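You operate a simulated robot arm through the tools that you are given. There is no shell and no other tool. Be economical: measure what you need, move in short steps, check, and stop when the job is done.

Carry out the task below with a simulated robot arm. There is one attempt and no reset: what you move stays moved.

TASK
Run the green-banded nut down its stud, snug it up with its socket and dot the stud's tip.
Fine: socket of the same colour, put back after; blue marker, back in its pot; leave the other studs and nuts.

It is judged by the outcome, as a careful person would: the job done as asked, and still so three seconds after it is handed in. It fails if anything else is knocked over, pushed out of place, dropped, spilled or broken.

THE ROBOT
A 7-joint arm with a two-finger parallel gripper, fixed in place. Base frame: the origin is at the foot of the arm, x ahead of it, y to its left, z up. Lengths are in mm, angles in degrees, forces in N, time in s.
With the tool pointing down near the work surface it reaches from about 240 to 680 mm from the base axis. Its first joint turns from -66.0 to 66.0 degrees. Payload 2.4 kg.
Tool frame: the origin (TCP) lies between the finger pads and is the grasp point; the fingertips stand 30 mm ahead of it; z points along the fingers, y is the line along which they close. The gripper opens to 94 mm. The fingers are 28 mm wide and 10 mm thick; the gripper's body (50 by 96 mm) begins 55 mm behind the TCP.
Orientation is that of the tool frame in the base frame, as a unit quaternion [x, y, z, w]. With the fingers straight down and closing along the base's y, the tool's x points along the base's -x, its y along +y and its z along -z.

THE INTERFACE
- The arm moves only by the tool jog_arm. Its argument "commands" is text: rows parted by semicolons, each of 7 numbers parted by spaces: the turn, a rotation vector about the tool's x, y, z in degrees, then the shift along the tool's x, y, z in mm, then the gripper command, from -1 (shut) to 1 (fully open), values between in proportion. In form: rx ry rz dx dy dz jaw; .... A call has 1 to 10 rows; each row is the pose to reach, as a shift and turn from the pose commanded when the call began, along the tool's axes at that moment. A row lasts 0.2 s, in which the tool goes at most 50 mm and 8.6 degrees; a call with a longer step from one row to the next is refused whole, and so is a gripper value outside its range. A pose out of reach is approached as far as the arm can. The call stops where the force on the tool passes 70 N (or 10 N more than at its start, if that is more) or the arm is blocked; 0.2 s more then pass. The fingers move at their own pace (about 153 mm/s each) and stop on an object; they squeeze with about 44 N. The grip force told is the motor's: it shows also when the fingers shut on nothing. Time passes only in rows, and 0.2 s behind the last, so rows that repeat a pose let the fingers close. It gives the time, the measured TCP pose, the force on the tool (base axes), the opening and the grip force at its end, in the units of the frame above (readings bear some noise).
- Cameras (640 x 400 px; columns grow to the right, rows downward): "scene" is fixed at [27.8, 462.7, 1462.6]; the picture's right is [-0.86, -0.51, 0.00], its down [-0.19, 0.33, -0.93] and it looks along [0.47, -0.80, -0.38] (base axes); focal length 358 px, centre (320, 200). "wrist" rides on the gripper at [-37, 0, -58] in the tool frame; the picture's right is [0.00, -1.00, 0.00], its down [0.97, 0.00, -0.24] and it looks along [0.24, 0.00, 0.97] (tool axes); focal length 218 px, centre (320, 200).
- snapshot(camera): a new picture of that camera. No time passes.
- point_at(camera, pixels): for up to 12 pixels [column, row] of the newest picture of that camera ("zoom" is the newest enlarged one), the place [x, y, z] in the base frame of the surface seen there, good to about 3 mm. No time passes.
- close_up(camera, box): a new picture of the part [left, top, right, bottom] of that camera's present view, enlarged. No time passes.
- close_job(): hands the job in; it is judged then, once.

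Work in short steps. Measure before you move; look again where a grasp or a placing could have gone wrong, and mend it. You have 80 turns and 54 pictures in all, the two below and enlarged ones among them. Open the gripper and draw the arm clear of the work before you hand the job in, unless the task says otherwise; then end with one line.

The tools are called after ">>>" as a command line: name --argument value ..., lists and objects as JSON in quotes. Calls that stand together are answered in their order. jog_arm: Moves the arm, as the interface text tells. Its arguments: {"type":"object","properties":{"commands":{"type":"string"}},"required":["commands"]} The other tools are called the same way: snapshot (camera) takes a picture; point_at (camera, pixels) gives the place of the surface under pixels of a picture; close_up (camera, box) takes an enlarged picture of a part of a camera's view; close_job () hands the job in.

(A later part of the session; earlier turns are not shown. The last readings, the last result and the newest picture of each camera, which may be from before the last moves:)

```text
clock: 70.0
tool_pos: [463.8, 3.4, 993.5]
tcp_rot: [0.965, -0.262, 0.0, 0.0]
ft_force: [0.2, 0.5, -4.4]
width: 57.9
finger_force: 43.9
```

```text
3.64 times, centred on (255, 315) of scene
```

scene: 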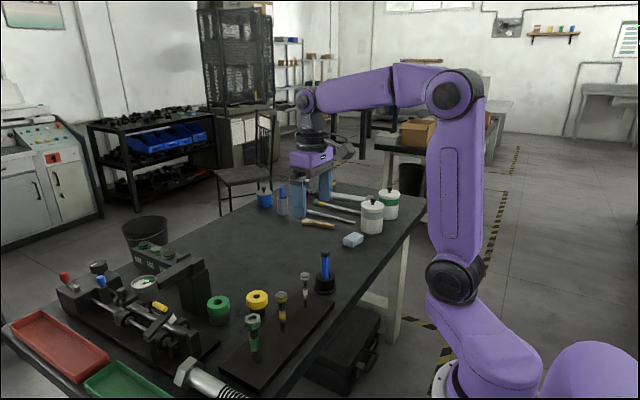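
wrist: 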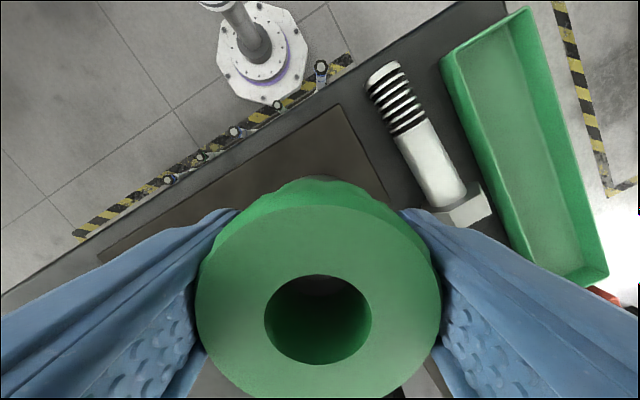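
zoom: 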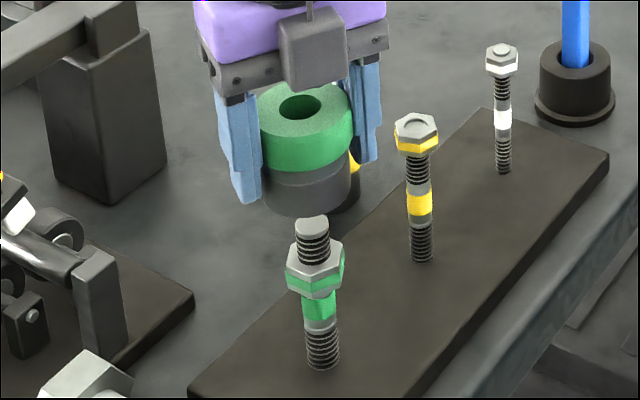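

The socket hangs above the stud; its centre is about +1.3 mm along tool x. I'll take a couple of still readings to average out the position noise.

>>> jog_arm --commands "0 0 0 0 0 0 -1"

>>> jog_arm --commands "0 0 0 0 0 0 -1"

>>> jog_arm --commands "0 0 0 0 0 0 -1"

>>> point_at --camera "zoom" --pixels '[[262, 190], [350, 185], [308, 210], [312, 224], [299, 224], [327, 224], [312, 250]]'

```text
clock: 70.4
tool_pos: [463.9, 3.0, 993.1]
tcp_rot: [0.965, -0.263, 0.0, 0.0]
ft_force: [0.7, 0.2, -3.3]
width: 57.9
finger_force: 43.5
```

```text
clock: 70.8
tool_pos: [464.1, 1.8, 993.5]
tcp_rot: [0.965, -0.263, 0.0, 0.001]
ft_force: [-1.1, 0.3, -2.1]
width: 57.8
finger_force: 43.9
```

```text
clock: 71.2
tool_pos: [465.0, 3.7, 994.1]
tcp_rot: [0.965, -0.262, 0.0, 0.001]
ft_force: [0.4, -0.5, -2.9]
width: 57.6
finger_force: 44.0
```

```text
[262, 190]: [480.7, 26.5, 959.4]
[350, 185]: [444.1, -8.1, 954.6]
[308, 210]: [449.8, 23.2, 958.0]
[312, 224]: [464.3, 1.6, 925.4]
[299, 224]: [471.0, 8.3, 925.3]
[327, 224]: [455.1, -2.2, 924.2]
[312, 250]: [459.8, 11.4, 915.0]
```

Best estimate puts the socket about 1.7 mm off along tool y; I'll correct and lower over the stud to just above the nut.

>>> jog_arm --commands "0 0 0 0 1.7 0 -1; 0 0 0 0 1.7 10 -1; 0 0 0 0 1.7 20 -1; 0 0 0 0 1.7 24 -1; 0 0 0 0 1.7 28 -1; 0 0 0 0 1.7 33 -1; 0 0 0 0 1.7 38 -1; 0 0 0 0 1.7 43 -1; 0 0 0 0 1.7 46 -1; 0 0 0 0 1.7 46 -1"

>>> close_up --camera "scene" --box '[215, 280, 295, 360]'

```text
clock: 73.4
tool_pos: [464.7, 0.3, 948.8]
tcp_rot: [0.965, -0.263, 0.0, 0.001]
ft_force: [-0.4, -0.2, -2.3]
width: 57.6
finger_force: 43.7
```

```text
5.00 times, centred on (255, 320) of scene
```

zoom: 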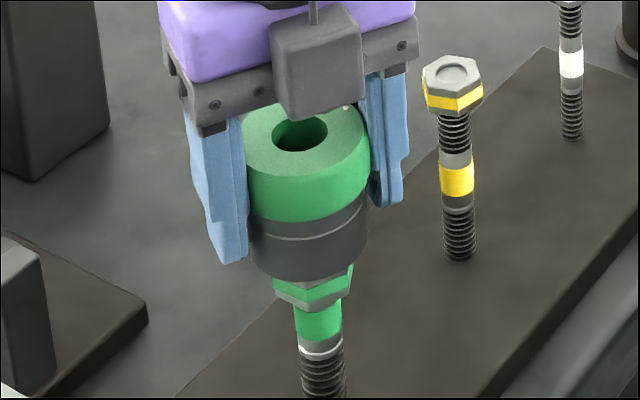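

No contact yet; the scene view shows the socket ~1.3 mm left of the stud axis. I'll correct and lower gently to feel the nut.

>>> jog_arm --commands "0 0 0 -0.5 1 0 -1; 0 0 0 -0.5 1 1.5 -1; 0 0 0 -0.5 1 3 -1; 0 0 0 -0.5 1 4.5 -1; 0 0 0 -0.5 1 6 -1; 0 0 0 -0.5 1 6 -1"

>>> jog_arm --commands "0 0 0 0 0 1 -1; 0 0 0 0 0 1 -1"

>>> jog_arm --commands "0 0 0 0 0 1 -1; 0 0 0 0 0 1 -1"

```text
clock: 74.8
tool_pos: [463.7, -0.1, 942.9]
tcp_rot: [0.965, -0.262, 0.002, -0.001]
ft_force: [-6.8, -0.9, 28.9]
width: 58.2
finger_force: 43.9
```

```text
clock: 75.4
tool_pos: [466.5, 0.9, 941.6]
tcp_rot: [0.965, -0.263, 0.001, -0.001]
ft_force: [-2.1, -2.7, 29.2]
width: 58.0
finger_force: 43.9
```

```text
clock: 76.0
tool_pos: [464.6, 0.6, 941.3]
tcp_rot: [0.965, -0.262, 0.001, 0.0]
ft_force: [0.5, -2.6, 30.2]
width: 57.8
finger_force: 43.7
```

Contact with ~30 N on the nut top, so the hexes aren't aligned. I'll rotate clockwise in steps to find the drop-in.

>>> jog_arm --commands "0 0 5 0 0 0 -1; 0 0 10 0 0 0 -1; 0 0 15 0 0 0 -1"

>>> jog_arm --commands "0 0 5 0 0 0 -1; 0 0 10 0 0 0 -1; 0 0 15 0 0 0 -1"

>>> jog_arm --commands "0 0 5 0 0 0 -1; 0 0 10 0 0 0 -1; 0 0 15 0 0 0 -1"

```text
clock: 76.8
tool_pos: [466.3, -1.5, 941.6]
tcp_rot: [0.921, -0.39, 0.003, -0.001]
ft_force: [12.7, -9.2, 21.9]
width: 57.9
finger_force: 43.7
```

```text
clock: 77.6
tool_pos: [466.8, -1.6, 940.2]
tcp_rot: [0.863, -0.506, 0.002, 0.0]
ft_force: [11.3, -20.0, 26.2]
width: 58.1
finger_force: 44.0
```

```text
clock: 78.4
tool_pos: [464.8, 1.4, 940.2]
tcp_rot: [0.791, -0.612, -0.001, 0.0]
ft_force: [2.4, 5.0, 9.8]
width: 57.7
finger_force: 44.3
```

Force dropped to 10 N after 45°, so it's probably dropping in. I'll lower to check.

>>> jog_arm --commands "0 0 0 0 0 1.5 -1; 0 0 0 0 0 3 -1; 0 0 0 0 0 4 -1; 0 0 0 0 0 4 -1"

>>> close_up --camera "scene" --box '[215, 280, 295, 360]'

```text
clock: 79.4
tool_pos: [465.6, -0.3, 937.5]
tcp_rot: [0.79, -0.613, 0.001, 0.0]
ft_force: [-2.6, 7.5, 28.8]
width: 57.8
finger_force: 44.1
```

```text
5.00 times, centred on (255, 320) of scene
```

zoom: 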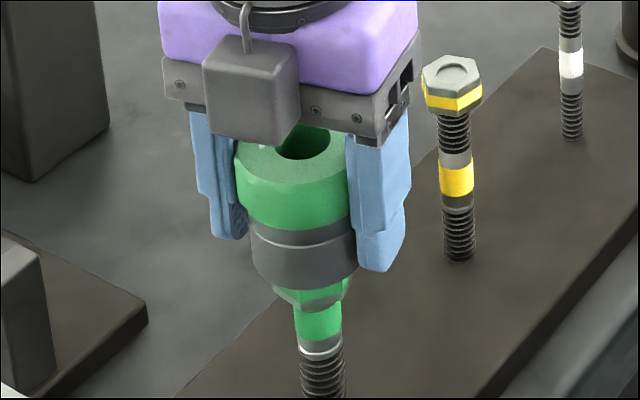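

The z force returned to ~29 N, which looks like the pads sliding on the socket: it's still on the nut's top and ~1.2 mm left of axis in the picture. I'll shift it and keep turning with light pressure.

>>> jog_arm --commands "0 0 0 0.3 1.1 -0.4 -1; 0 0 0 0.3 1.1 0 -1; 0 0 5 0.3 1.1 0 -1; 0 0 10 0.3 1.1 0 -1; 0 0 15 0.3 1.1 0 -1"

>>> jog_arm --commands "0 0 5 0 0 0 -1; 0 0 10 0 0 0 -1; 0 0 15 0 0 0 -1"

>>> jog_arm --commands "0 0 5 0 0 0 -1; 0 0 10 0 0 0 -1; 0 0 15 0 0 0 -1"

```text
clock: 80.6
tool_pos: [463.8, -1.8, 936.2]
tcp_rot: [-0.703, 0.711, 0.001, -0.001]
ft_force: [-0.9, -5.5, 23.1]
width: 57.5
finger_force: 44.2
```

```text
clock: 81.4
tool_pos: [464.2, -0.1, 936.5]
tcp_rot: [-0.605, 0.796, -0.002, 0.001]
ft_force: [1.8, -0.4, 20.2]
width: 57.7
finger_force: 44.0
```

```text
clock: 82.2
tool_pos: [464.2, -1.7, 936.2]
tcp_rot: [-0.494, 0.869, 0.0, 0.0]
ft_force: [4.6, -7.3, 7.4]
width: 57.7
finger_force: 43.9
```

>>> close_up --camera "scene" --box '[230, 300, 280, 350]'

```text
8.00 times, centred on (255, 325) of scene
```

zoom: 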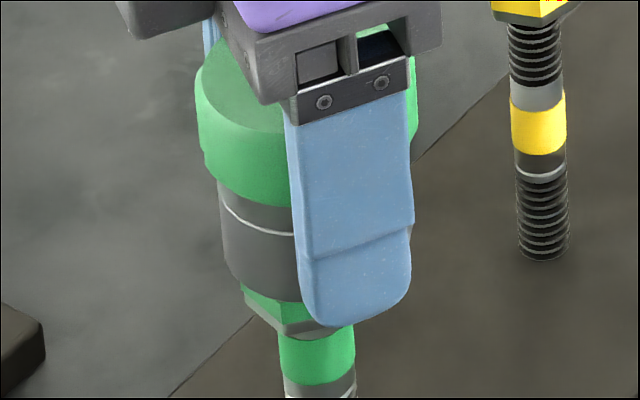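

The side view shows the socket's edge still at the nut's top. I'll lift 2 mm and probe: move along ±x with the stud inside the bore to find the true centre from the forces.

>>> jog_arm --commands "0 0 0 0 0 -2.5 -1; 0 0 0 0 0 -2.5 -1"

>>> jog_arm --commands "0 0 0 -0.77 -1.29 0 -1; 0 0 0 -0.77 -1.29 0 -1"

>>> jog_arm --commands "0 0 0 -0.77 -1.29 0 -1; 0 0 0 -0.77 -1.29 0 -1"

>>> jog_arm --commands "0 0 0 -0.51 -0.86 0 -1; 0 0 0 -0.51 -0.86 0 -1"

>>> jog_arm --commands "0 0 0 2.05 3.44 0 -1; 0 0 0 2.05 3.44 0 -1"

>>> jog_arm --commands "0 0 0 0.77 1.29 0 -1; 0 0 0 0.77 1.29 0 -1"

>>> jog_arm --commands "0 0 0 0.77 1.29 0 -1; 0 0 0 0.77 1.29 0 -1"

```text
clock: 82.8
tool_pos: [463.4, 0.2, 939.5]
tcp_rot: [-0.496, 0.868, 0.0, -0.001]
ft_force: [0.5, 0.3, -3.2]
width: 57.7
finger_force: 43.5
```

```text
clock: 83.4
tool_pos: [464.2, 0.5, 937.1]
tcp_rot: [-0.496, 0.868, 0.0, 0.001]
ft_force: [-0.6, -0.4, -2.9]
width: 58.0
finger_force: 43.9
```

```text
clock: 84.0
tool_pos: [468.5, 0.2, 938.8]
tcp_rot: [-0.496, 0.869, 0.0, 0.0]
ft_force: [-0.1, 1.0, -2.8]
width: 57.7
finger_force: 44.2
```

```text
clock: 84.6
tool_pos: [468.0, -0.5, 937.7]
tcp_rot: [-0.496, 0.869, 0.0, 0.0]
ft_force: [0.4, 0.7, -2.9]
width: 57.7
finger_force: 44.4
```

```text
clock: 85.2
tool_pos: [463.4, -0.7, 940.5]
tcp_rot: [-0.496, 0.868, 0.0, 0.0]
ft_force: [0.2, -0.6, -3.1]
width: 57.7
finger_force: 44.1
```

```text
clock: 85.8
tool_pos: [461.8, -1.4, 939.0]
tcp_rot: [-0.496, 0.868, 0.0, 0.0]
ft_force: [0.3, 0.5, -3.3]
width: 57.8
finger_force: 43.6
```

```text
clock: 86.4
tool_pos: [459.9, -2.0, 937.3]
tcp_rot: [-0.496, 0.868, 0.0, 0.0]
ft_force: [-0.4, 0.0, -2.5]
width: 57.6
finger_force: 43.9
```

No contact within ±3.5 mm — the stud is in the wide hex cavity. Widening the probe on both sides.

>>> jog_arm --commands "0 0 0 0.77 1.29 0 -1; 0 0 0 0.77 1.29 0 -1"

>>> jog_arm --commands "0 0 0 0.77 1.29 0 -1; 0 0 0 0.77 1.29 0 -1"

>>> jog_arm --commands "0 0 0 0.77 1.29 0 -1; 0 0 0 0.77 1.29 0 -1"

>>> jog_arm --commands "0 0 0 -6.4 -10.74 0 -1; 0 0 0 -6.4 -10.74 0 -1"

>>> jog_arm --commands "0 0 0 -0.77 -1.29 0 -1; 0 0 0 -0.77 -1.29 0 -1"

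>>> jog_arm --commands "0 0 0 -0.77 -1.29 0 -1; 0 0 0 -0.77 -1.29 0 -1"

```text
clock: 87.0
tool_pos: [459.1, -2.6, 937.9]
tcp_rot: [-0.496, 0.868, 0.001, 0.0]
ft_force: [-1.1, 0.0, -2.7]
width: 57.7
finger_force: 44.0
```

```text
clock: 87.6
tool_pos: [459.7, -2.0, 938.0]
tcp_rot: [-0.496, 0.868, -0.002, 0.001]
ft_force: [8.8, -0.2, -4.8]
width: 57.6
finger_force: 43.7
```

```text
clock: 88.2
tool_pos: [458.1, -1.6, 938.3]
tcp_rot: [-0.496, 0.868, -0.002, 0.003]
ft_force: [20.1, 0.5, -6.1]
width: 57.7
finger_force: 43.5
```

```text
clock: 88.8
tool_pos: [467.1, -2.1, 939.0]
tcp_rot: [-0.496, 0.868, 0.001, -0.001]
ft_force: [-0.5, -0.1, -2.9]
width: 57.9
finger_force: 44.0
```

```text
clock: 89.4
tool_pos: [470.8, -2.5, 939.1]
tcp_rot: [-0.496, 0.868, 0.0, 0.0]
ft_force: [-0.3, 0.2, -3.2]
width: 57.6
finger_force: 43.3
```

```text
clock: 90.0
tool_pos: [470.7, -2.0, 939.0]
tcp_rot: [-0.496, 0.868, 0.0, 0.0]
ft_force: [-0.3, 0.9, -3.1]
width: 57.7
finger_force: 44.6
```

Contact at about -4.8 mm on one side, none by +8 on the other. Continuing on the + side.

>>> jog_arm --commands "0 0 0 -0.77 -1.29 0 -1; 0 0 0 -0.77 -1.29 0 -1"

>>> jog_arm --commands "0 0 0 -0.77 -1.29 0 -1; 0 0 0 -0.77 -1.29 0 -1"

```text
clock: 90.6
tool_pos: [473.7, -2.1, 940.1]
tcp_rot: [-0.496, 0.868, 0.001, -0.002]
ft_force: [-7.9, 1.1, -6.3]
width: 57.3
finger_force: 44.2
```

```text
clock: 91.2
tool_pos: [473.0, -1.6, 938.8]
tcp_rot: [-0.496, 0.868, 0.001, -0.002]
ft_force: [-20.5, 4.0, 4.9]
width: 57.5
finger_force: 44.7
```

Centre along x is O+1.85. I'll return there and probe along y the same way.

>>> jog_arm --commands "0 0 0 4.68 7.86 0 -1; 0 0 0 0.38 10.42 0 -1; 0 0 0 0.38 10.42 0 -1"

>>> jog_arm --commands "0 0 0 -1.29 0.77 0 -1; 0 0 0 -1.29 0.77 0 -1"

>>> jog_arm --commands "0 0 0 -1.29 0.77 0 -1; 0 0 0 -1.29 0.77 0 -1"

>>> jog_arm --commands "0 0 0 11.17 -6.66 0 -1; 0 0 0 11.17 -6.66 0 -1"

>>> jog_arm --commands "0 0 0 1.29 -0.77 0 -1; 0 0 0 1.29 -0.77 0 -1"

>>> jog_arm --commands "0 0 0 1.29 -0.77 0 -1; 0 0 0 1.29 -0.77 0 -1"

```text
clock: 92.0
tool_pos: [466.8, 3.7, 937.7]
tcp_rot: [-0.496, 0.868, -0.001, 0.001]
ft_force: [-0.7, -0.1, -2.2]
width: 57.4
finger_force: 44.2
```

```text
clock: 92.6
tool_pos: [466.3, 5.1, 938.2]
tcp_rot: [-0.496, 0.868, 0.0, 0.0]
ft_force: [0.5, -1.1, -2.7]
width: 57.7
finger_force: 43.8
```

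```text
clock: 93.2
tool_pos: [466.8, 7.3, 938.8]
tcp_rot: [-0.496, 0.869, 0.001, 0.0]
ft_force: [0.3, 0.8, -2.6]
width: 57.6
finger_force: 43.4
```

```text
clock: 93.8
tool_pos: [466.7, -5.1, 937.3]
tcp_rot: [-0.496, 0.868, 0.0, 0.0]
ft_force: [0.2, -0.3, -2.8]
width: 58.0
finger_force: 43.8
```

```text
clock: 94.4
tool_pos: [465.9, -6.4, 937.4]
tcp_rot: [-0.496, 0.868, 0.0, 0.0]
ft_force: [-0.4, 0.2, -2.5]
width: 57.3
finger_force: 43.8
```

```text
clock: 95.0
tool_pos: [464.9, -7.3, 938.3]
tcp_rot: [-0.497, 0.868, 0.001, -0.001]
ft_force: [-1.4, 12.1, -5.2]
width: 57.6
finger_force: 43.9
```

Contact on the -y side at about -6.5; the +y side needs to be beyond +8. Probing there.

>>> jog_arm --commands "0 0 0 -7.5 4.5 0 -1; 0 0 0 -13.74 8.19 0 -1; 0 0 0 -15.03 8.96 0 -1; 0 0 0 -15.03 8.96 0 -1"

>>> jog_arm --commands "0 0 0 -1.29 0.77 0 -1; 0 0 0 -1.29 0.77 0 -1"

```text
clock: 96.0
tool_pos: [466.8, 8.8, 939.1]
tcp_rot: [-0.497, 0.868, 0.0, 0.0]
ft_force: [-0.4, 0.3, -2.0]
width: 57.5
finger_force: 43.7
```

```text
clock: 96.6
tool_pos: [467.0, 7.9, 940.3]
tcp_rot: [-0.496, 0.868, 0.0, 0.0]
ft_force: [2.8, -10.4, 1.0]
width: 57.8
finger_force: 44.3
```

Socket's true centre over the stud is O+(1.85, 1.55), and its flats face ±x. I'll move there, lower to light contact, then turn.

>>> jog_arm --commands "0 0 0 8.12 -4.84 0 -1; 0 0 0 8.12 -4.84 1.5 -1; 0 0 0 8.12 -4.84 2.5 -1; 0 0 0 8.12 -4.84 3.3 -1; 0 0 0 8.12 -4.84 3.3 -1"

>>> jog_arm --commands "0 0 5 0.06 -0.1 0 -1; 0 0 10 0.12 -0.2 0 -1; 0 0 10 0.12 -0.2 0 -1"

>>> jog_arm --commands "0 0 5 0.06 -0.1 0 -1; 0 0 10 0.12 -0.2 0 -1; 0 0 10 0.12 -0.2 0 -1"

>>> jog_arm --commands "0 0 5 0.06 -0.1 0 -1; 0 0 10 0.12 -0.2 0 -1; 0 0 10 0.12 -0.2 0 -1"

```text
clock: 97.8
tool_pos: [464.5, 1.3, 936.6]
tcp_rot: [-0.496, 0.869, 0.0, 0.001]
ft_force: [-6.7, 2.9, 26.8]
width: 57.8
finger_force: 44.3
```

```text
clock: 98.6
tool_pos: [467.3, -2.3, 936.1]
tcp_rot: [-0.417, 0.909, -0.002, 0.002]
ft_force: [6.0, -6.0, 29.8]
width: 57.6
finger_force: 44.2
```

```text
clock: 99.4
tool_pos: [466.5, 0.5, 934.7]
tcp_rot: [-0.338, 0.941, 0.0, 0.0]
ft_force: [-0.4, -2.9, 29.6]
width: 57.9
finger_force: 43.7
```

```text
clock: 100.2
tool_pos: [465.4, 0.5, 934.8]
tcp_rot: [-0.255, 0.967, 0.0, -0.001]
ft_force: [1.5, 5.2, 12.7]
width: 57.7
finger_force: 44.7
```

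>>> jog_arm --commands "0 0 0 0 0 0.7 -1; 0 0 0 0 0 1.4 -1; 0 0 0 0 0 1.4 -1"

>>> jog_arm --commands "0 0 5 0.06 -0.1 0 -1; 0 0 10 0.12 -0.2 0 -1; 0 0 10 0.12 -0.2 0 -1"

>>> jog_arm --commands "0 0 5 0.06 -0.1 0 -1; 0 0 10 0.12 -0.2 0 -1; 0 0 10 0.12 -0.2 0 -1"

>>> jog_arm --commands "0 0 5 0.06 -0.1 0 -1; 0 0 10 0.12 -0.2 0 -1; 0 0 10 0.12 -0.2 0 -1"

>>> close_up --camera "scene" --box '[225, 295, 285, 355]'

```text
clock: 101.0
tool_pos: [465.7, 0.6, 934.5]
tcp_rot: [-0.255, 0.967, 0.0, -0.001]
ft_force: [-9.6, 6.0, 29.2]
width: 57.7
finger_force: 44.0
```

```text
clock: 101.8
tool_pos: [466.2, -0.3, 934.3]
tcp_rot: [-0.169, 0.986, 0.0, -0.001]
ft_force: [0.2, -0.2, -3.0]
width: 57.8
finger_force: 43.8
```

```text
clock: 102.6
tool_pos: [467.9, -0.3, 934.5]
tcp_rot: [-0.081, 0.997, 0.0, 0.0]
ft_force: [1.0, 0.6, -6.0]
width: 57.9
finger_force: 44.1
```

```text
clock: 103.4
tool_pos: [465.2, -1.4, 934.3]
tcp_rot: [0.007, 1.0, -0.001, 0.0]
ft_force: [-2.9, -1.8, 7.6]
width: 57.9
finger_force: 44.3
```

```text
6.67 times, centred on (255, 325) of scene
```

zoom: 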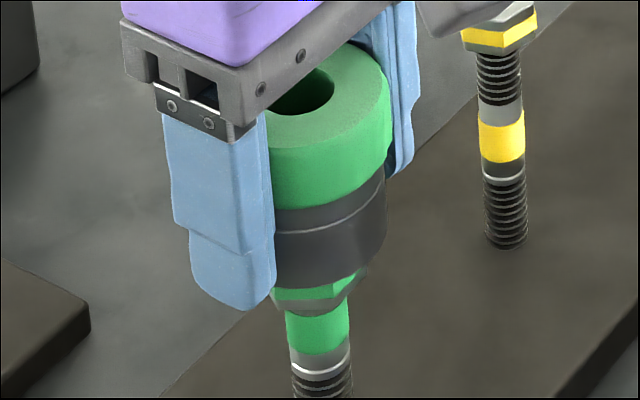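

The force vanished near yaw -20° (socket dropped). I'll lower to see whether it stays engaged.

>>> jog_arm --commands "0 0 0 0 0 1.5 -1; 0 0 0 0 0 3 -1; 0 0 0 0 0 3 -1"

>>> jog_arm --commands "0 0 -5 0 0 0 -1; 0 0 -10 0 0 0 -1; 0 0 -10 0 0 0 -1"

>>> jog_arm --commands "0 0 -5 0 0 0 -1; 0 0 -10 0 0 0 -1; 0 0 -10 0 0 0 -1"

```text
clock: 104.2
tool_pos: [466.9, -1.3, 930.9]
tcp_rot: [0.005, 1.0, 0.0, 0.001]
ft_force: [-0.3, -0.3, -3.0]
width: 58.0
finger_force: 43.7
```

```text
clock: 105.0
tool_pos: [467.0, -0.2, 931.1]
tcp_rot: [-0.084, 0.996, 0.0, -0.001]
ft_force: [-0.8, -1.9, -2.1]
width: 57.8
finger_force: 44.2
```

```text
clock: 105.8
tool_pos: [466.3, -1.0, 930.5]
tcp_rot: [-0.171, 0.985, 0.001, 0.001]
ft_force: [2.2, 2.9, 0.6]
width: 57.4
finger_force: 44.3
```

Engaged — it lowered 3 mm with no resistance. I'll lower further, then turn clockwise.

>>> jog_arm --commands "0 0 0 0 0 1.5 -1; 0 0 0 0 0 3 -1; 0 0 0 0 0 4 -1; 0 0 0 0 0 4 -1"

>>> jog_arm --commands "0 0 0 0 0 1.5 -1; 0 0 0 0 0 3 -1; 0 0 0 0 0 3 -1"

>>> jog_arm --commands "0 0 8 0 0 0 -1; 0 0 16 0 0 0 -1; 0 0 24 0 0 0 -1; 0 0 32 0 0 0 -1; 0 0 40 0 0 0 -1; 0 0 40 0 0 0 -1"

>>> close_up --camera "scene" --box '[225, 295, 285, 355]'

```text
clock: 106.8
tool_pos: [465.8, 1.1, 927.9]
tcp_rot: [-0.171, 0.985, 0.001, 0.002]
ft_force: [9.1, 10.2, 1.9]
width: 57.6
finger_force: 43.5
```

```text
clock: 107.6
tool_pos: [466.5, 0.2, 925.2]
tcp_rot: [-0.169, 0.986, -0.001, 0.001]
ft_force: [14.5, 12.0, 3.9]
width: 57.6
finger_force: 44.4
```

```text
clock: 109.0
tool_pos: [463.4, 0.3, 923.2]
tcp_rot: [0.18, 0.984, 0.0, -0.003]
ft_force: [-2.9, 15.7, -1.3]
width: 57.6
finger_force: 43.7
```

```text
6.67 times, centred on (255, 325) of scene
```

zoom: 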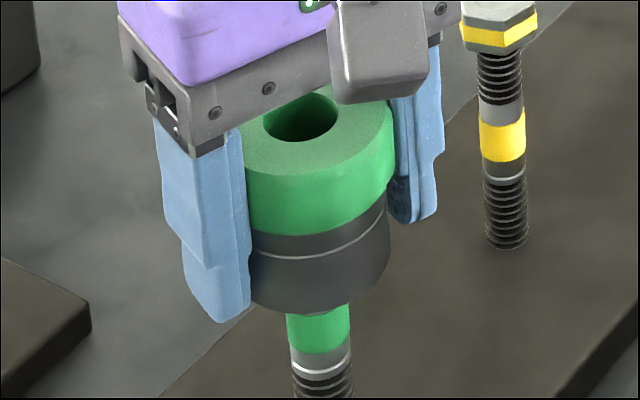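

The nut is fully inside the socket. I'll keep turning clockwise to snug it up, watching for the block.

>>> jog_arm --commands "0 0 8 0 0 0 -1; 0 0 16 0 0 0 -1; 0 0 24 0 0 0 -1; 0 0 32 0 0 0 -1; 0 0 40 0 0 0 -1; 0 0 40 0 0 0 -1"

>>> snapshot --camera "wrist"

>>> jog_arm --commands "0 0 8 0 0 0 -1; 0 0 16 0 0 0 -1; 0 0 24 0 0 0 -1; 0 0 32 0 0 0 -1; 0 0 40 0 0 0 -1; 0 0 40 0 0 0 -1"

>>> snapshot --camera "wrist"

```text
clock: 110.4
tool_pos: [465.4, -1.0, 923.2]
tcp_rot: [0.507, 0.862, -0.001, -0.001]
ft_force: [-2.1, 15.2, -6.7]
width: 57.8
finger_force: 43.6
```

```text
7 pictures are left
```

wrist: 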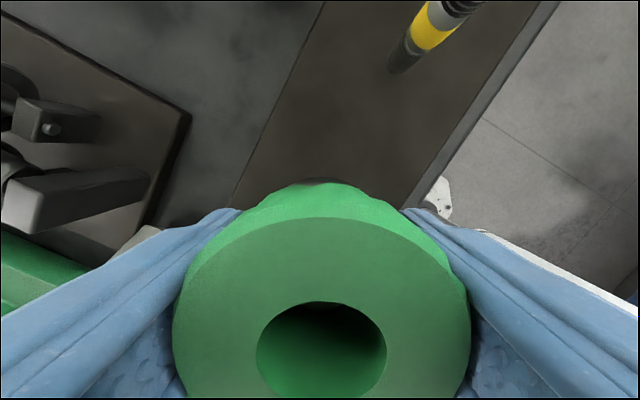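

```text
clock: 111.8
tool_pos: [465.5, -0.5, 924.0]
tcp_rot: [0.77, 0.638, 0.0, -0.001]
ft_force: [-10.9, 8.1, 2.5]
width: 57.0
finger_force: 44.2
```

```text
6 pictures are left
```

wrist: 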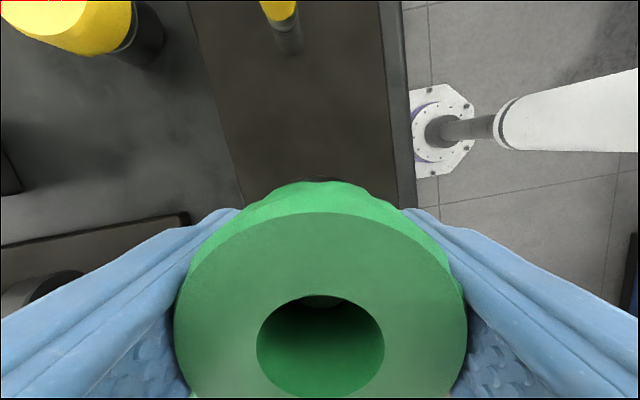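

Turned to yaw 101° without a stop. I'll continue another 48° in two calls, watching forces and width.

>>> jog_arm --commands "0 0 8 0 0 0 -1; 0 0 16 0 0 0 -1; 0 0 24 0 0 0 -1"

>>> jog_arm --commands "0 0 8 0 0 0 -1; 0 0 16 0 0 0 -1; 0 0 24 0 0 0 -1"

```text
clock: 112.6
tool_pos: [464.7, -1.5, 923.5]
tcp_rot: [0.886, 0.464, -0.002, 0.0]
ft_force: [-15.3, 4.1, 3.9]
width: 57.9
finger_force: 44.0
```

```text
clock: 113.4
tool_pos: [466.0, -0.7, 924.7]
tcp_rot: [0.963, 0.269, 0.0, -0.001]
ft_force: [-12.4, 10.6, 1.9]
width: 57.1
finger_force: 44.8
```

>>> snapshot --camera "wrist"

```text
5 pictures are left
```

wrist: 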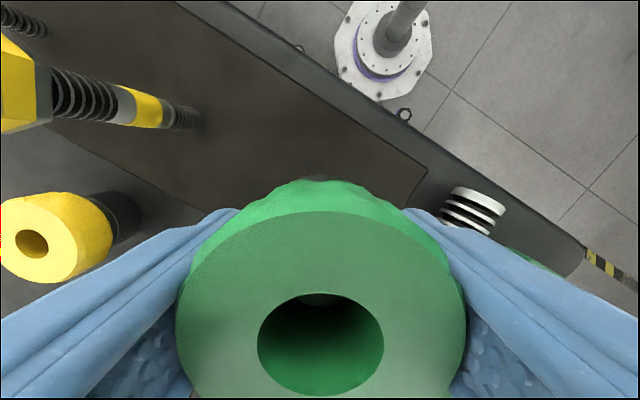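

Knurl positions differ between pictures, so the pads now slip on the ring: the torque limit is reached. For certainty I'll take one more regripped stroke, also gripping 9 mm higher on the ring.

>>> jog_arm --commands "0 0 0 0 0 0 0.6; 0 0 0 0 0 0 0.6; 0 0 0 0 0 -9 0.6; 0 0 -8.5 0 0 -9 0.6; 0 0 -17 0 0 -9 0.6; 0 0 -25.5 0 0 -9 0.6; 0 0 -34 0 0 -9 0.6; 0 0 -42.5 0 0 -9 0.6; 0 0 -51 0 0 -9 0.6; 0 0 -59.5 0 0 -9 0.6"

>>> jog_arm --commands "0 0 -8.5 0 0 0 0.6; 0 0 -17 0 0 0 0.6; 0 0 -25.5 0 0 0 0.6; 0 0 -34 0 0 0 0.6; 0 0 -42.5 0 0 0 0.6; 0 0 -51 0 0 0 0.6; 0 0 -59.5 0 0 0 0.6; 0 0 -68 0 0 0 0.6; 0 0 -76.5 0 0 0 0.6; 0 0 -85 0 0 0 0.6"

>>> jog_arm --commands "0 0 0 0 0 0 -1; 0 0 0 0 0 0 -1; 0 0 8 0 0 0 -1; 0 0 16 0 0 0 -1; 0 0 24 0 0 0 -1; 0 0 32 0 0 0 -1; 0 0 40 0 0 0 -1; 0 0 48 0 0 0 -1; 0 0 48 0 0 0 -1"

>>> jog_arm --commands "0 0 8 0 0 0 -1; 0 0 16 0 0 0 -1; 0 0 24 0 0 0 -1; 0 0 32 0 0 0 -1; 0 0 40 0 0 0 -1; 0 0 48 0 0 0 -1; 0 0 48 0 0 0 -1"

```text
clock: 115.6
tool_pos: [466.6, -0.7, 932.4]
tcp_rot: [0.7, 0.714, 0.0, 0.0]
ft_force: [-0.2, -0.5, -0.1]
width: 75.2
finger_force: 0.1
```

```text
clock: 117.8
tool_pos: [466.4, -0.7, 932.0]
tcp_rot: [0.033, 0.999, -0.001, 0.0]
ft_force: [-0.2, -0.6, -0.6]
width: 75.2
finger_force: 0.0
```

```text
clock: 119.8
tool_pos: [466.0, 0.5, 933.4]
tcp_rot: [0.441, 0.898, 0.0, -0.001]
ft_force: [-1.3, 1.3, -5.4]
width: 57.9
finger_force: 44.3
```

```text
clock: 121.4
tool_pos: [466.1, 0.9, 932.8]
tcp_rot: [0.767, 0.642, 0.001, 0.0]
ft_force: [-6.4, 5.2, -6.6]
width: 57.2
finger_force: 43.6
```

Now I'll lift the socket off straight up, clear of the stud tip.

>>> jog_arm --commands "0 0 0 0 0 -3 -1; 0 0 0 0 0 -10 -1; 0 0 0 0 0 -20 -1; 0 0 0 0 0 -35 -1; 0 0 0 0 0 -50 -1; 0 0 0 0 0 -65 -1; 0 0 0 0 0 -65 -1"

>>> close_up --camera "scene" --box '[200, 240, 320, 360]'

```text
clock: 123.0
tool_pos: [466.9, -1.8, 996.1]
tcp_rot: [0.766, 0.643, 0.001, 0.0]
ft_force: [-0.2, 0.3, -2.7]
width: 57.1
finger_force: 44.4
```

```text
3.33 times, centred on (260, 300) of scene
```

zoom: 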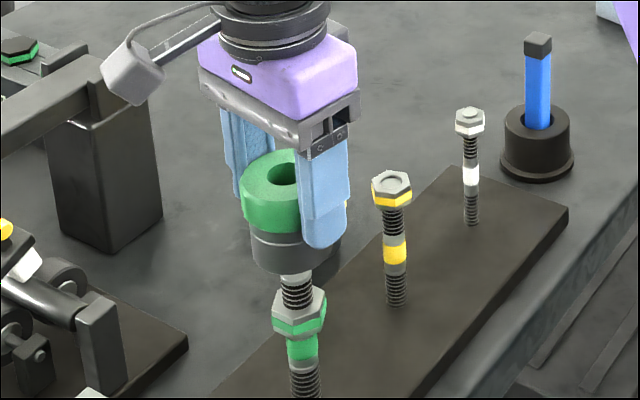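

>>> point_at --camera "zoom" --pixels '[[285, 270], [265, 262], [275, 165], [258, 195], [297, 318], [297, 328], [302, 350], [538, 42], [527, 100], [515, 150], [550, 172], [297, 300]]'

```text
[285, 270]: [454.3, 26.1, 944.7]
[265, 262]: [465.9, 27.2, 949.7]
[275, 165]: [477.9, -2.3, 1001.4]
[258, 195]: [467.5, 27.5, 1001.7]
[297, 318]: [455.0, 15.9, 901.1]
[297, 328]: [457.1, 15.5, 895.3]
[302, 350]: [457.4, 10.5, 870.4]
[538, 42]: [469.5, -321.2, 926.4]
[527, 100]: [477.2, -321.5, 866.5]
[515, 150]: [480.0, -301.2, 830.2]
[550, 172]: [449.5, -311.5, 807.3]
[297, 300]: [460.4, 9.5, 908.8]
```

The nut is seated against the band. The socket's bottom is at TCP-51. I'll carry it back over its place, turning the camera away from the stand, then lower.

>>> jog_arm --commands "0 0 8 -2 10 -10 -1; 0 0 16 -8 45 -10 -1; 0 0 24 -16 82 -10 -1; 0 0 32 -24 120 -10 -1; 0 0 40 -31 157 -10 -1; 0 0 48 -36 182 -10 -1; 0 0 48 -38 190 -10 -1; 0 0 48 -38 190 -10 -1"

>>> jog_arm --commands "0 0 0 0 0 30 -1; 0 0 0 0 0 60 -1; 0 0 0 0 0 90 -1; 0 0 0 0 0 115 -1; 0 0 0 0 0 130 -1; 0 0 0 0 0 140 -1; 0 0 0 0 0 145 -1; 0 0 0 0 0 148 -1; 0 0 0 0 0 148 -1"

>>> snapshot --camera "wrist"

```text
clock: 124.8
tool_pos: [648.3, -73.0, 1006.6]
tcp_rot: [0.962, 0.274, 0.0, 0.0]
ft_force: [0.4, -0.2, -3.1]
width: 57.0
finger_force: 43.6
```

```text
clock: 126.8
tool_pos: [647.2, -69.2, 860.0]
tcp_rot: [0.961, 0.276, 0.0, 0.0]
ft_force: [0.6, 0.1, -2.1]
width: 57.1
finger_force: 44.0
```

```text
3 pictures are left
```

wrist: 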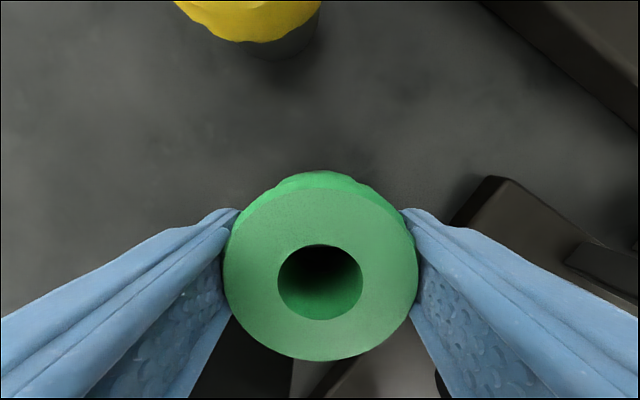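

Clear all round. I'll lower in small steps to feel the table.

>>> jog_arm --commands "0 0 0 0 0 2 -1; 0 0 0 0 0 4 -1; 0 0 0 0 0 6 -1; 0 0 0 0 0 6 -1"

>>> jog_arm --commands "0 0 0 0 0 1 -1; 0 0 0 0 0 2 -1; 0 0 0 0 0 2 -1"

>>> jog_arm --commands "0 0 0 0 0 1 -1; 0 0 0 0 0 1 -1"

```text
clock: 127.8
tool_pos: [649.1, -69.0, 859.1]
tcp_rot: [0.961, 0.275, 0.006, 0.002]
ft_force: [-8.1, 3.4, 36.7]
width: 57.0
finger_force: 43.9
```

```text
clock: 128.6
tool_pos: [650.6, -70.4, 859.5]
tcp_rot: [0.961, 0.277, 0.008, 0.003]
ft_force: [-12.1, 6.4, 46.2]
width: 57.3
finger_force: 44.3
```

```text
clock: 129.2
tool_pos: [651.4, -69.6, 859.6]
tcp_rot: [0.961, 0.276, 0.008, 0.003]
ft_force: [-11.7, 9.0, 48.0]
width: 57.1
finger_force: 44.4
```

Contact at TCP ≈859, a bit earlier than expected. I'll check the ring-top height in the last wrist picture (taken at TCP 860).

>>> point_at --camera "wrist" --pixels '[[320, 225], [260, 270], [380, 270], [320, 340], [290, 240], [350, 335], [480, 220], [560, 270], [250, 370], [320, 190], [415, 213], [340, 380]]'

```text
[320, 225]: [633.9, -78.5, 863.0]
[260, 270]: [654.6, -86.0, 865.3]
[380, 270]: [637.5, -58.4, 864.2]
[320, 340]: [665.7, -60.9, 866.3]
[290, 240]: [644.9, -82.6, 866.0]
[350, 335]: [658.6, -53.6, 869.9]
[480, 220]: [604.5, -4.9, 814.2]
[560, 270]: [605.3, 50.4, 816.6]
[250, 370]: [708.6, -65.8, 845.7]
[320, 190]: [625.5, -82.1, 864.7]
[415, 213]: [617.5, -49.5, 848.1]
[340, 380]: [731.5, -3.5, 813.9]
```

Something pushes up before I expected it; one scene picture is worth spending to see the socket and the surroundings (and the marker too).

>>> close_up --camera "scene" --box '[160, 230, 350, 350]'

```text
3.33 times, centred on (255, 290) of scene
```

zoom: 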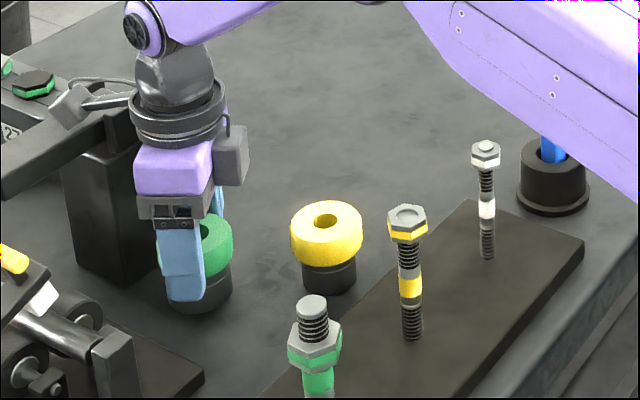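

The small box on a rod at the flange (75, 100) sits over the gauge's arm; that's what touched. I'll lift at once and turn back to yaw 100°, where that box stays clear of the arm.

>>> jog_arm --commands "0 0 0 0 0 -15 -1; 0 0 0 0 0 -50 -1; 0 0 0 0 0 -90 -1; 0 0 0 0 0 -130 -1; 0 0 -8 0 0 -135 -1; 0 0 -16 0 0 -135 -1; 0 0 -24 0 0 -135 -1; 0 0 -32 0 0 -135 -1; 0 0 -40 0 0 -135 -1; 0 0 -48 0 0 -135 -1"

>>> jog_arm --commands "0 0 0 0 0 0 -1"

>>> point_at --camera "zoom" --pixels '[[72, 105], [105, 100], [40, 160], [110, 150], [553, 150], [553, 140], [530, 150], [580, 150], [522, 180], [550, 205], [232, 150], [200, 308]]'

```text
clock: 131.4
tool_pos: [646.7, -70.6, 985.4]
tcp_rot: [0.765, 0.643, 0.001, 0.0]
ft_force: [0.3, -0.5, -3.1]
width: 57.1
finger_force: 44.4
```

```text
clock: 131.8
tool_pos: [646.6, -71.1, 985.2]
tcp_rot: [0.765, 0.643, 0.0, 0.0]
ft_force: [0.1, 0.0, -3.2]
width: 57.1
finger_force: 43.9
```

```text
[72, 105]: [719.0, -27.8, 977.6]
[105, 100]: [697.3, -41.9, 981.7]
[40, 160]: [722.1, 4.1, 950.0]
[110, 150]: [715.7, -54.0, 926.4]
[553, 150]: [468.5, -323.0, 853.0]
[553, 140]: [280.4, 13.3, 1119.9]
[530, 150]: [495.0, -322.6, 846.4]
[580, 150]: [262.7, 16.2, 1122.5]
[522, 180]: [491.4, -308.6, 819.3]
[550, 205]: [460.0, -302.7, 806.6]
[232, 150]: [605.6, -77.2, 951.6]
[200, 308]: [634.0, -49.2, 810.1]
```

Confirmed: the box was over the gauge arm at (719, -28). At yaw 100° it hangs near (660, 13), clear. Lowering again.

>>> jog_arm --commands "0 0 0 0 0 30 -1; 0 0 0 0 0 60 -1; 0 0 0 0 0 90 -1; 0 0 0 0 0 110 -1; 0 0 0 0 0 120 -1; 0 0 0 0 0 125 -1; 0 0 0 0 0 127 -1; 0 0 0 0 0 127 -1"

>>> jog_arm --commands "0 0 0 0 0 1 -1; 0 0 0 0 0 2 -1; 0 0 0 0 0 2 -1"

>>> jog_arm --commands "0 0 0 0 0 1 -1; 0 0 0 0 0 2 -1; 0 0 0 0 0 2 -1"

```text
clock: 133.6
tool_pos: [645.8, -70.3, 858.6]
tcp_rot: [0.766, 0.643, 0.0, 0.0]
ft_force: [0.4, 0.2, -1.9]
width: 57.0
finger_force: 43.9
```

```text
clock: 134.4
tool_pos: [647.9, -70.6, 856.9]
tcp_rot: [0.766, 0.643, 0.0, 0.0]
ft_force: [0.3, 0.4, -3.5]
width: 57.3
finger_force: 43.8
```

```text
clock: 135.2
tool_pos: [646.4, -71.3, 855.3]
tcp_rot: [0.766, 0.643, 0.0, 0.0]
ft_force: [-0.6, -0.9, -2.4]
width: 56.7
finger_force: 44.4
```

>>> jog_arm --commands "0 0 0 0 0 1 -1; 0 0 0 0 0 2 -1; 0 0 0 0 0 2 -1"

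>>> jog_arm --commands "0 0 0 0 0 1 -1; 0 0 0 0 0 1 -1"

>>> jog_arm --commands "0 0 0 0 0 1 -1; 0 0 0 0 0 1 -1"

```text
clock: 136.0
tool_pos: [646.6, -70.4, 854.6]
tcp_rot: [0.766, 0.643, 0.001, 0.001]
ft_force: [-3.0, 0.2, 5.4]
width: 57.1
finger_force: 44.0
```

```text
clock: 136.6
tool_pos: [648.8, -71.4, 853.4]
tcp_rot: [0.766, 0.643, 0.0, 0.0]
ft_force: [-5.8, 0.0, 11.8]
width: 57.2
finger_force: 43.6
```

```text
clock: 137.2
tool_pos: [648.0, -70.8, 852.4]
tcp_rot: [0.766, 0.643, 0.002, 0.001]
ft_force: [-9.0, -2.1, 32.2]
width: 57.2
finger_force: 44.1
```

Socket rests on the table (32 N at the expected height). I'll release, rise, and move to above the blue marker at about (471, -322).

>>> jog_arm --commands "0 0 0 0 0 -1.5 -1; 0 0 0 0 0 -1.5 0.6; 0 0 0 0 0 -1.5 0.6; 0 0 0 0 0 -20 0.6; 0 0 0 0 0 -60 0.6; 0 0 0 0 0 -105 0.6; 0 0 0 0 0 -150 0.6; 0 0 0 0 0 -150 0.6"

>>> jog_arm --commands "0 0 0 -40 -19 0 0.6; 0 0 0 -80 -38 0 0.6; 0 0 0 -120 -57 0 0.6; 0 0 0 -160 -75 0 0.6; 0 0 -4 -200 -94 0 0.6; 0 0 -7 -240 -113 0 0.6; 0 0 -10 -278 -130.6 0 0.6; 0 0 -10 -278 -130.6 0 0.6"

>>> jog_arm --commands "0 0 0 0 0 0 0.6"

>>> snapshot --camera "wrist"

```text
clock: 139.0
tool_pos: [647.0, -74.4, 1004.3]
tcp_rot: [0.766, 0.643, 0.0, 0.0]
ft_force: [0.2, -0.3, -0.5]
width: 75.3
finger_force: 0.0
```

```text
clock: 140.8
tool_pos: [469.0, -322.4, 1002.3]
tcp_rot: [0.707, 0.707, 0.0, 0.0]
ft_force: [1.3, 1.0, -0.4]
width: 75.0
finger_force: 0.1
```

```text
clock: 141.2
tool_pos: [470.5, -322.4, 1000.8]
tcp_rot: [0.707, 0.707, -0.001, 0.0]
ft_force: [-0.3, -0.1, 0.4]
width: 75.4
finger_force: 0.0
```

```text
1 pictures are left
```

wrist: 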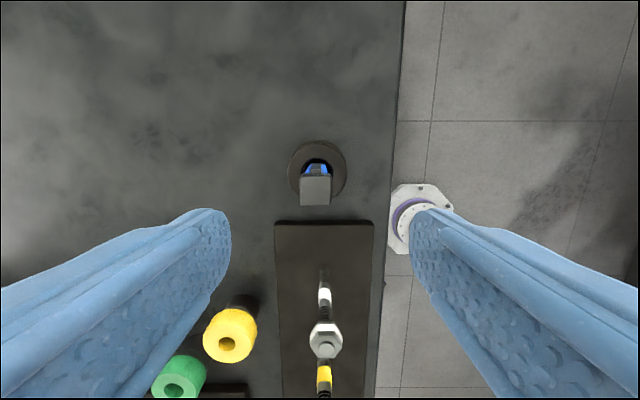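

The marker's cap is at (316, 190). Measuring it exactly.

>>> point_at --camera "wrist" --pixels '[[316, 190], [305, 182], [328, 182], [305, 202], [328, 202], [316, 168], [293, 170], [341, 170], [317, 146], [180, 375], [325, 335], [316, 185]]'

```text
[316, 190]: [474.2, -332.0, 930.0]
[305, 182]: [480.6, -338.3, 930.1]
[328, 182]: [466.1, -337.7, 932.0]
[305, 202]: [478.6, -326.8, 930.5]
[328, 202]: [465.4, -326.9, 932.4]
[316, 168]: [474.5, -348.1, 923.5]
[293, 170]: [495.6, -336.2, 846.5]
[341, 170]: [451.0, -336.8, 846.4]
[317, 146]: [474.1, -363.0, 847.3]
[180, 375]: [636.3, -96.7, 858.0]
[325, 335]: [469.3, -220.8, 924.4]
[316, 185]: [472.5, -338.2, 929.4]
```

Marker at about (473, -333.5), top 931. I'll descend around it, close, and draw it up slowly.

>>> jog_arm --commands "0 0 0 -11 2.5 0 0.6; 0 0 0 -11 2.5 35 0.6; 0 0 0 -11 2.5 70 0.6; 0 0 0 -11 2.5 97 0.6; 0 0 0 -11 2.5 97 0.6; 0 0 0 -11 2.5 97 -1; 0 0 0 -11 2.5 97 -1; 0 0 0 -11 2.5 97 -1; 0 0 0 -11 2.5 97 -1"

>>> jog_arm --commands "0 0 0 0 0 -5 -1; 0 0 0 0 0 -15 -1; 0 0 0 0 0 -30 -1; 0 0 0 0 0 -50 -1; 0 0 0 0 0 -50 -1"

```text
clock: 143.2
tool_pos: [473.4, -331.1, 903.2]
tcp_rot: [0.707, 0.707, 0.0, 0.0]
ft_force: [-0.2, -0.2, -0.7]
width: 18.4
finger_force: 43.4
```

```text
clock: 144.4
tool_pos: [471.9, -334.8, 955.0]
tcp_rot: [0.707, 0.707, 0.0, 0.0]
ft_force: [-0.3, -0.6, -1.2]
width: 18.2
finger_force: 43.5
```

Marker held (18 mm). I'll raise it so its tip clears all the studs, then carry it over the green stud.

>>> jog_arm --commands "0 0 0 0 0 -40 -1; 0 0 0 0 0 -80 -1; 0 0 0 0 0 -105 -1; 0 0 0 40 -1 -105 -1; 0 0 0 85 -2 -105 -1; 0 0 0 130 -3 -105 -1; 0 0 0 175 -4 -105 -1; 0 0 0 215 -5 -105 -1; 0 0 0 255 -6 -105 -1; 0 0 0 295 -7 -105 -1"

>>> jog_arm --commands "0 0 0 25 0 0 -1; 0 0 0 39 0 0 -1; 0 0 0 39 0 0 -1"

>>> jog_arm --commands "0 0 0 0 0 0 -1"

>>> jog_arm --commands "0 0 0 0 0 0 -1"

>>> jog_arm --commands "0 0 0 0 0 0 -1"

```text
clock: 146.6
tool_pos: [465.8, -36.6, 1059.0]
tcp_rot: [0.707, 0.707, 0.001, 0.0]
ft_force: [0.3, -0.1, -0.1]
width: 17.6
finger_force: 43.6
```

```text
clock: 147.4
tool_pos: [466.9, 1.7, 1059.7]
tcp_rot: [0.707, 0.707, 0.0, 0.0]
ft_force: [-0.1, 0.8, -0.7]
width: 17.9
finger_force: 43.8
```

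```text
clock: 147.8
tool_pos: [465.5, -0.1, 1059.3]
tcp_rot: [0.707, 0.707, 0.0, 0.0]
ft_force: [-0.1, 0.7, 0.1]
width: 18.0
finger_force: 44.6
```

```text
clock: 148.2
tool_pos: [466.3, 0.6, 1058.7]
tcp_rot: [0.707, 0.707, 0.0, 0.0]
ft_force: [-0.5, -0.1, 0.3]
width: 17.5
finger_force: 44.2
```

```text
clock: 148.6
tool_pos: [466.0, 0.7, 1059.3]
tcp_rot: [0.707, 0.707, -0.001, 0.001]
ft_force: [-0.3, 0.1, -0.6]
width: 17.7
finger_force: 44.2
```

Centred at (466, 0.7). I'll lower to z≈1033, then feel for contact in small steps.

>>> jog_arm --commands "0 0 0 0 -0.7 15 -1; 0 0 0 0 -0.7 26 -1; 0 0 0 0 -0.7 26 -1"

>>> jog_arm --commands "0 0 0 0 0 1 -1; 0 0 0 0 0 2 -1; 0 0 0 0 0 2 -1"

>>> jog_arm --commands "0 0 0 0 0 1 -1; 0 0 0 0 0 2 -1; 0 0 0 0 0 2 -1"

>>> jog_arm --commands "0 0 0 0 0 1 -1; 0 0 0 0 0 2 -1; 0 0 0 0 0 2 -1"

```text
clock: 149.4
tool_pos: [465.3, 1.1, 1034.6]
tcp_rot: [0.707, 0.707, 0.0, 0.0]
ft_force: [-0.8, -0.9, -0.9]
width: 17.4
finger_force: 44.2
```

```text
clock: 150.2
tool_pos: [464.6, 2.0, 1032.4]
tcp_rot: [0.707, 0.707, 0.001, 0.0]
ft_force: [0.3, 1.2, -0.2]
width: 17.4
finger_force: 43.5
```

```text
clock: 151.0
tool_pos: [463.7, 1.3, 1029.5]
tcp_rot: [0.707, 0.707, 0.0, 0.0]
ft_force: [-0.3, 0.4, -0.2]
width: 17.4
finger_force: 43.9
```

```text
clock: 151.8
tool_pos: [463.7, 1.5, 1027.4]
tcp_rot: [0.708, 0.706, 0.0, 0.0]
ft_force: [0.1, 1.0, -0.3]
width: 17.5
finger_force: 44.2
```

>>> jog_arm --commands "0 0 0 0 0 1 -1; 0 0 0 0 0 2 -1; 0 0 0 0 0 2 -1"

>>> jog_arm --commands "0 0 0 0 0 1 -1; 0 0 0 0 0 2 -1; 0 0 0 0 0 2 -1"

>>> jog_arm --commands "0 0 0 0 0 1 -1; 0 0 0 0 0 2 -1; 0 0 0 0 0 2 -1"

```text
clock: 152.6
tool_pos: [463.9, 0.9, 1026.0]
tcp_rot: [0.708, 0.707, 0.0, 0.001]
ft_force: [-0.2, 0.1, -1.0]
width: 17.0
finger_force: 43.8
```

```text
clock: 153.4
tool_pos: [464.4, 1.0, 1023.1]
tcp_rot: [0.707, 0.707, 0.0, -0.001]
ft_force: [-0.3, 0.3, 0.5]
width: 17.1
finger_force: 44.3
```

```text
clock: 154.2
tool_pos: [464.6, -0.0, 1021.4]
tcp_rot: [0.708, 0.707, 0.0, 0.0]
ft_force: [-3.5, -0.1, 10.6]
width: 17.5
finger_force: 43.7
```

Contact at TCP 1021 with 11 N, matching the expected marker length: the tip is on the stud. I'll hold briefly, lift, and check with the last picture.

>>> jog_arm --commands "0 0 0 0 0 0 -1; 0 0 0 0 0 0 -1; 0 0 0 0 0 -5 -1; 0 0 0 0 0 -20 -1; 0 0 0 0 0 -38 -1; 0 0 0 0 0 -38 -1"

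>>> close_up --camera "scene" --box '[215, 270, 305, 360]'

```text
clock: 155.6
tool_pos: [462.9, -0.1, 1060.4]
tcp_rot: [0.707, 0.707, 0.001, 0.001]
ft_force: [-0.5, 0.3, 0.3]
width: 17.1
finger_force: 43.6
```

```text
4.44 times, centred on (260, 315) of scene
```

zoom: 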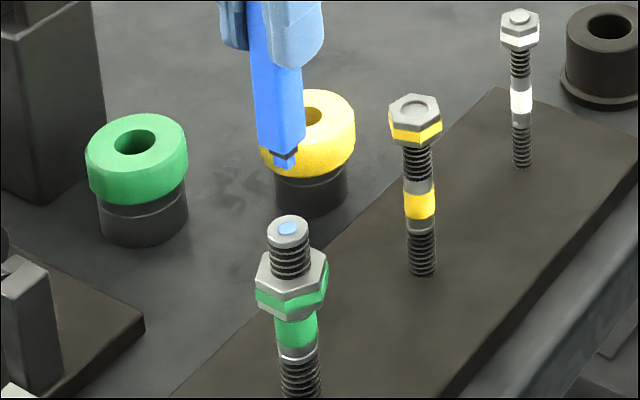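

The blue dot is visible on the stud's tip, and the socket stands upright in its place. I'll carry the marker back by the exact reverse moves.

>>> jog_arm --commands "0 0 0 -40 1 0 -1; 0 0 0 -85 2 0 -1; 0 0 0 -130 3 0 -1; 0 0 0 -175 4 0 -1; 0 0 0 -220 5 0 -1; 0 0 0 -265 6 0 -1; 0 0 0 -305 7.2 0 -1; 0 0 0 -334 7.7 0 -1; 0 0 0 -334 7.7 0 -1"

>>> jog_arm --commands "0 0 0 0 0 35 -1; 0 0 0 0 0 70 -1; 0 0 0 0 0 98 -1; 0 0 0 0 0 110 -1; 0 0 0 0 0 110 -1"

>>> jog_arm --commands "0 0 0 0 0 3 -1; 0 0 0 0 0 6 -1; 0 0 0 0 0 9 -1; 0 0 0 0 0 12 -1; 0 0 0 0 0 12 -1"

```text
clock: 157.6
tool_pos: [472.1, -335.2, 1060.9]
tcp_rot: [0.706, 0.708, 0.0, 0.0]
ft_force: [0.1, 0.8, -0.2]
width: 17.2
finger_force: 44.3
```

```text
clock: 158.8
tool_pos: [471.9, -333.6, 949.7]
tcp_rot: [0.707, 0.708, 0.0, 0.001]
ft_force: [0.3, 0.7, 0.5]
width: 17.1
finger_force: 43.9
```

```text
clock: 160.0
tool_pos: [473.0, -332.9, 937.7]
tcp_rot: [0.707, 0.708, 0.0, -0.001]
ft_force: [-0.4, 0.5, -0.5]
width: 17.4
finger_force: 44.0
```

Tip has passed the rim level (tip ≈842) with no force. Continuing down.

>>> jog_arm --commands "0 0 0 0 0 3 -1; 0 0 0 0 0 6 -1; 0 0 0 0 0 9 -1; 0 0 0 0 0 9 -1"

>>> jog_arm --commands "0 0 0 0 0 3 -1; 0 0 0 0 0 6 -1; 0 0 0 0 0 9 -1; 0 0 0 0 0 9 -1"

>>> jog_arm --commands "0 0 0 0 0 3 -1; 0 0 0 0 0 6 -1; 0 0 0 0 0 9 -1; 0 0 0 0 0 9 -1"

```text
clock: 161.0
tool_pos: [472.1, -333.3, 929.1]
tcp_rot: [0.707, 0.707, 0.0, 0.0]
ft_force: [-1.0, -0.5, 0.7]
width: 17.4
finger_force: 44.0
```

```text
clock: 162.0
tool_pos: [472.8, -332.0, 918.8]
tcp_rot: [0.707, 0.707, 0.0, 0.0]
ft_force: [0.0, 0.1, 0.0]
width: 17.0
finger_force: 44.0
```

```text
clock: 163.0
tool_pos: [473.1, -332.3, 910.0]
tcp_rot: [0.707, 0.707, 0.0, 0.0]
ft_force: [0.0, 0.6, -0.3]
width: 17.1
finger_force: 43.7
```

Inside the pot without resistance. I'll lower the last few millimetres to feel the floor.

>>> jog_arm --commands "0 0 0 0 0 2 -1; 0 0 0 0 0 4 -1; 0 0 0 0 0 4 -1"

>>> jog_arm --commands "0 0 0 0 0 1 -1; 0 0 0 0 0 2 -1; 0 0 0 0 0 2 -1"

```text
clock: 163.8
tool_pos: [472.6, -333.3, 907.1]
tcp_rot: [0.707, 0.707, 0.0, 0.0]
ft_force: [-0.6, -0.4, 0.1]
width: 17.1
finger_force: 43.9
```

```text
clock: 164.6
tool_pos: [472.4, -332.1, 904.1]
tcp_rot: [0.707, 0.707, 0.0, 0.0]
ft_force: [-0.3, 0.1, -0.2]
width: 17.2
finger_force: 43.8
```

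Back at the original height. Release, rise straight up, and draw clear.

>>> jog_arm --commands "0 0 0 0 0 0.5 -0.5; 0 0 0 0 0 0.5 0.2; 0 0 0 0 0 0.5 0.6; 0 0 0 0 0 -15 0.6; 0 0 0 0 0 -50 0.6; 0 0 0 0 0 -95 0.6; 0 0 0 0 0 -140 0.6; 0 0 0 0 0 -185 0.6; 0 0 0 0 0 -230 1; 0 0 0 0 0 -230 1"

>>> jog_arm --commands "0 0 0 30 -30 0 1; 0 0 0 60 -60 0 1; 0 0 0 60 -60 0 1"

```text
clock: 166.8
tool_pos: [470.4, -336.9, 1134.4]
tcp_rot: [0.707, 0.707, 0.0, 0.0]
ft_force: [0.5, 0.0, -0.7]
width: 94.0
finger_force: 0.0
```

```text
clock: 167.6
tool_pos: [410.6, -276.5, 1132.4]
tcp_rot: [0.707, 0.707, 0.0, -0.001]
ft_force: [0.5, -0.8, 0.4]
width: 94.0
finger_force: 0.0
```

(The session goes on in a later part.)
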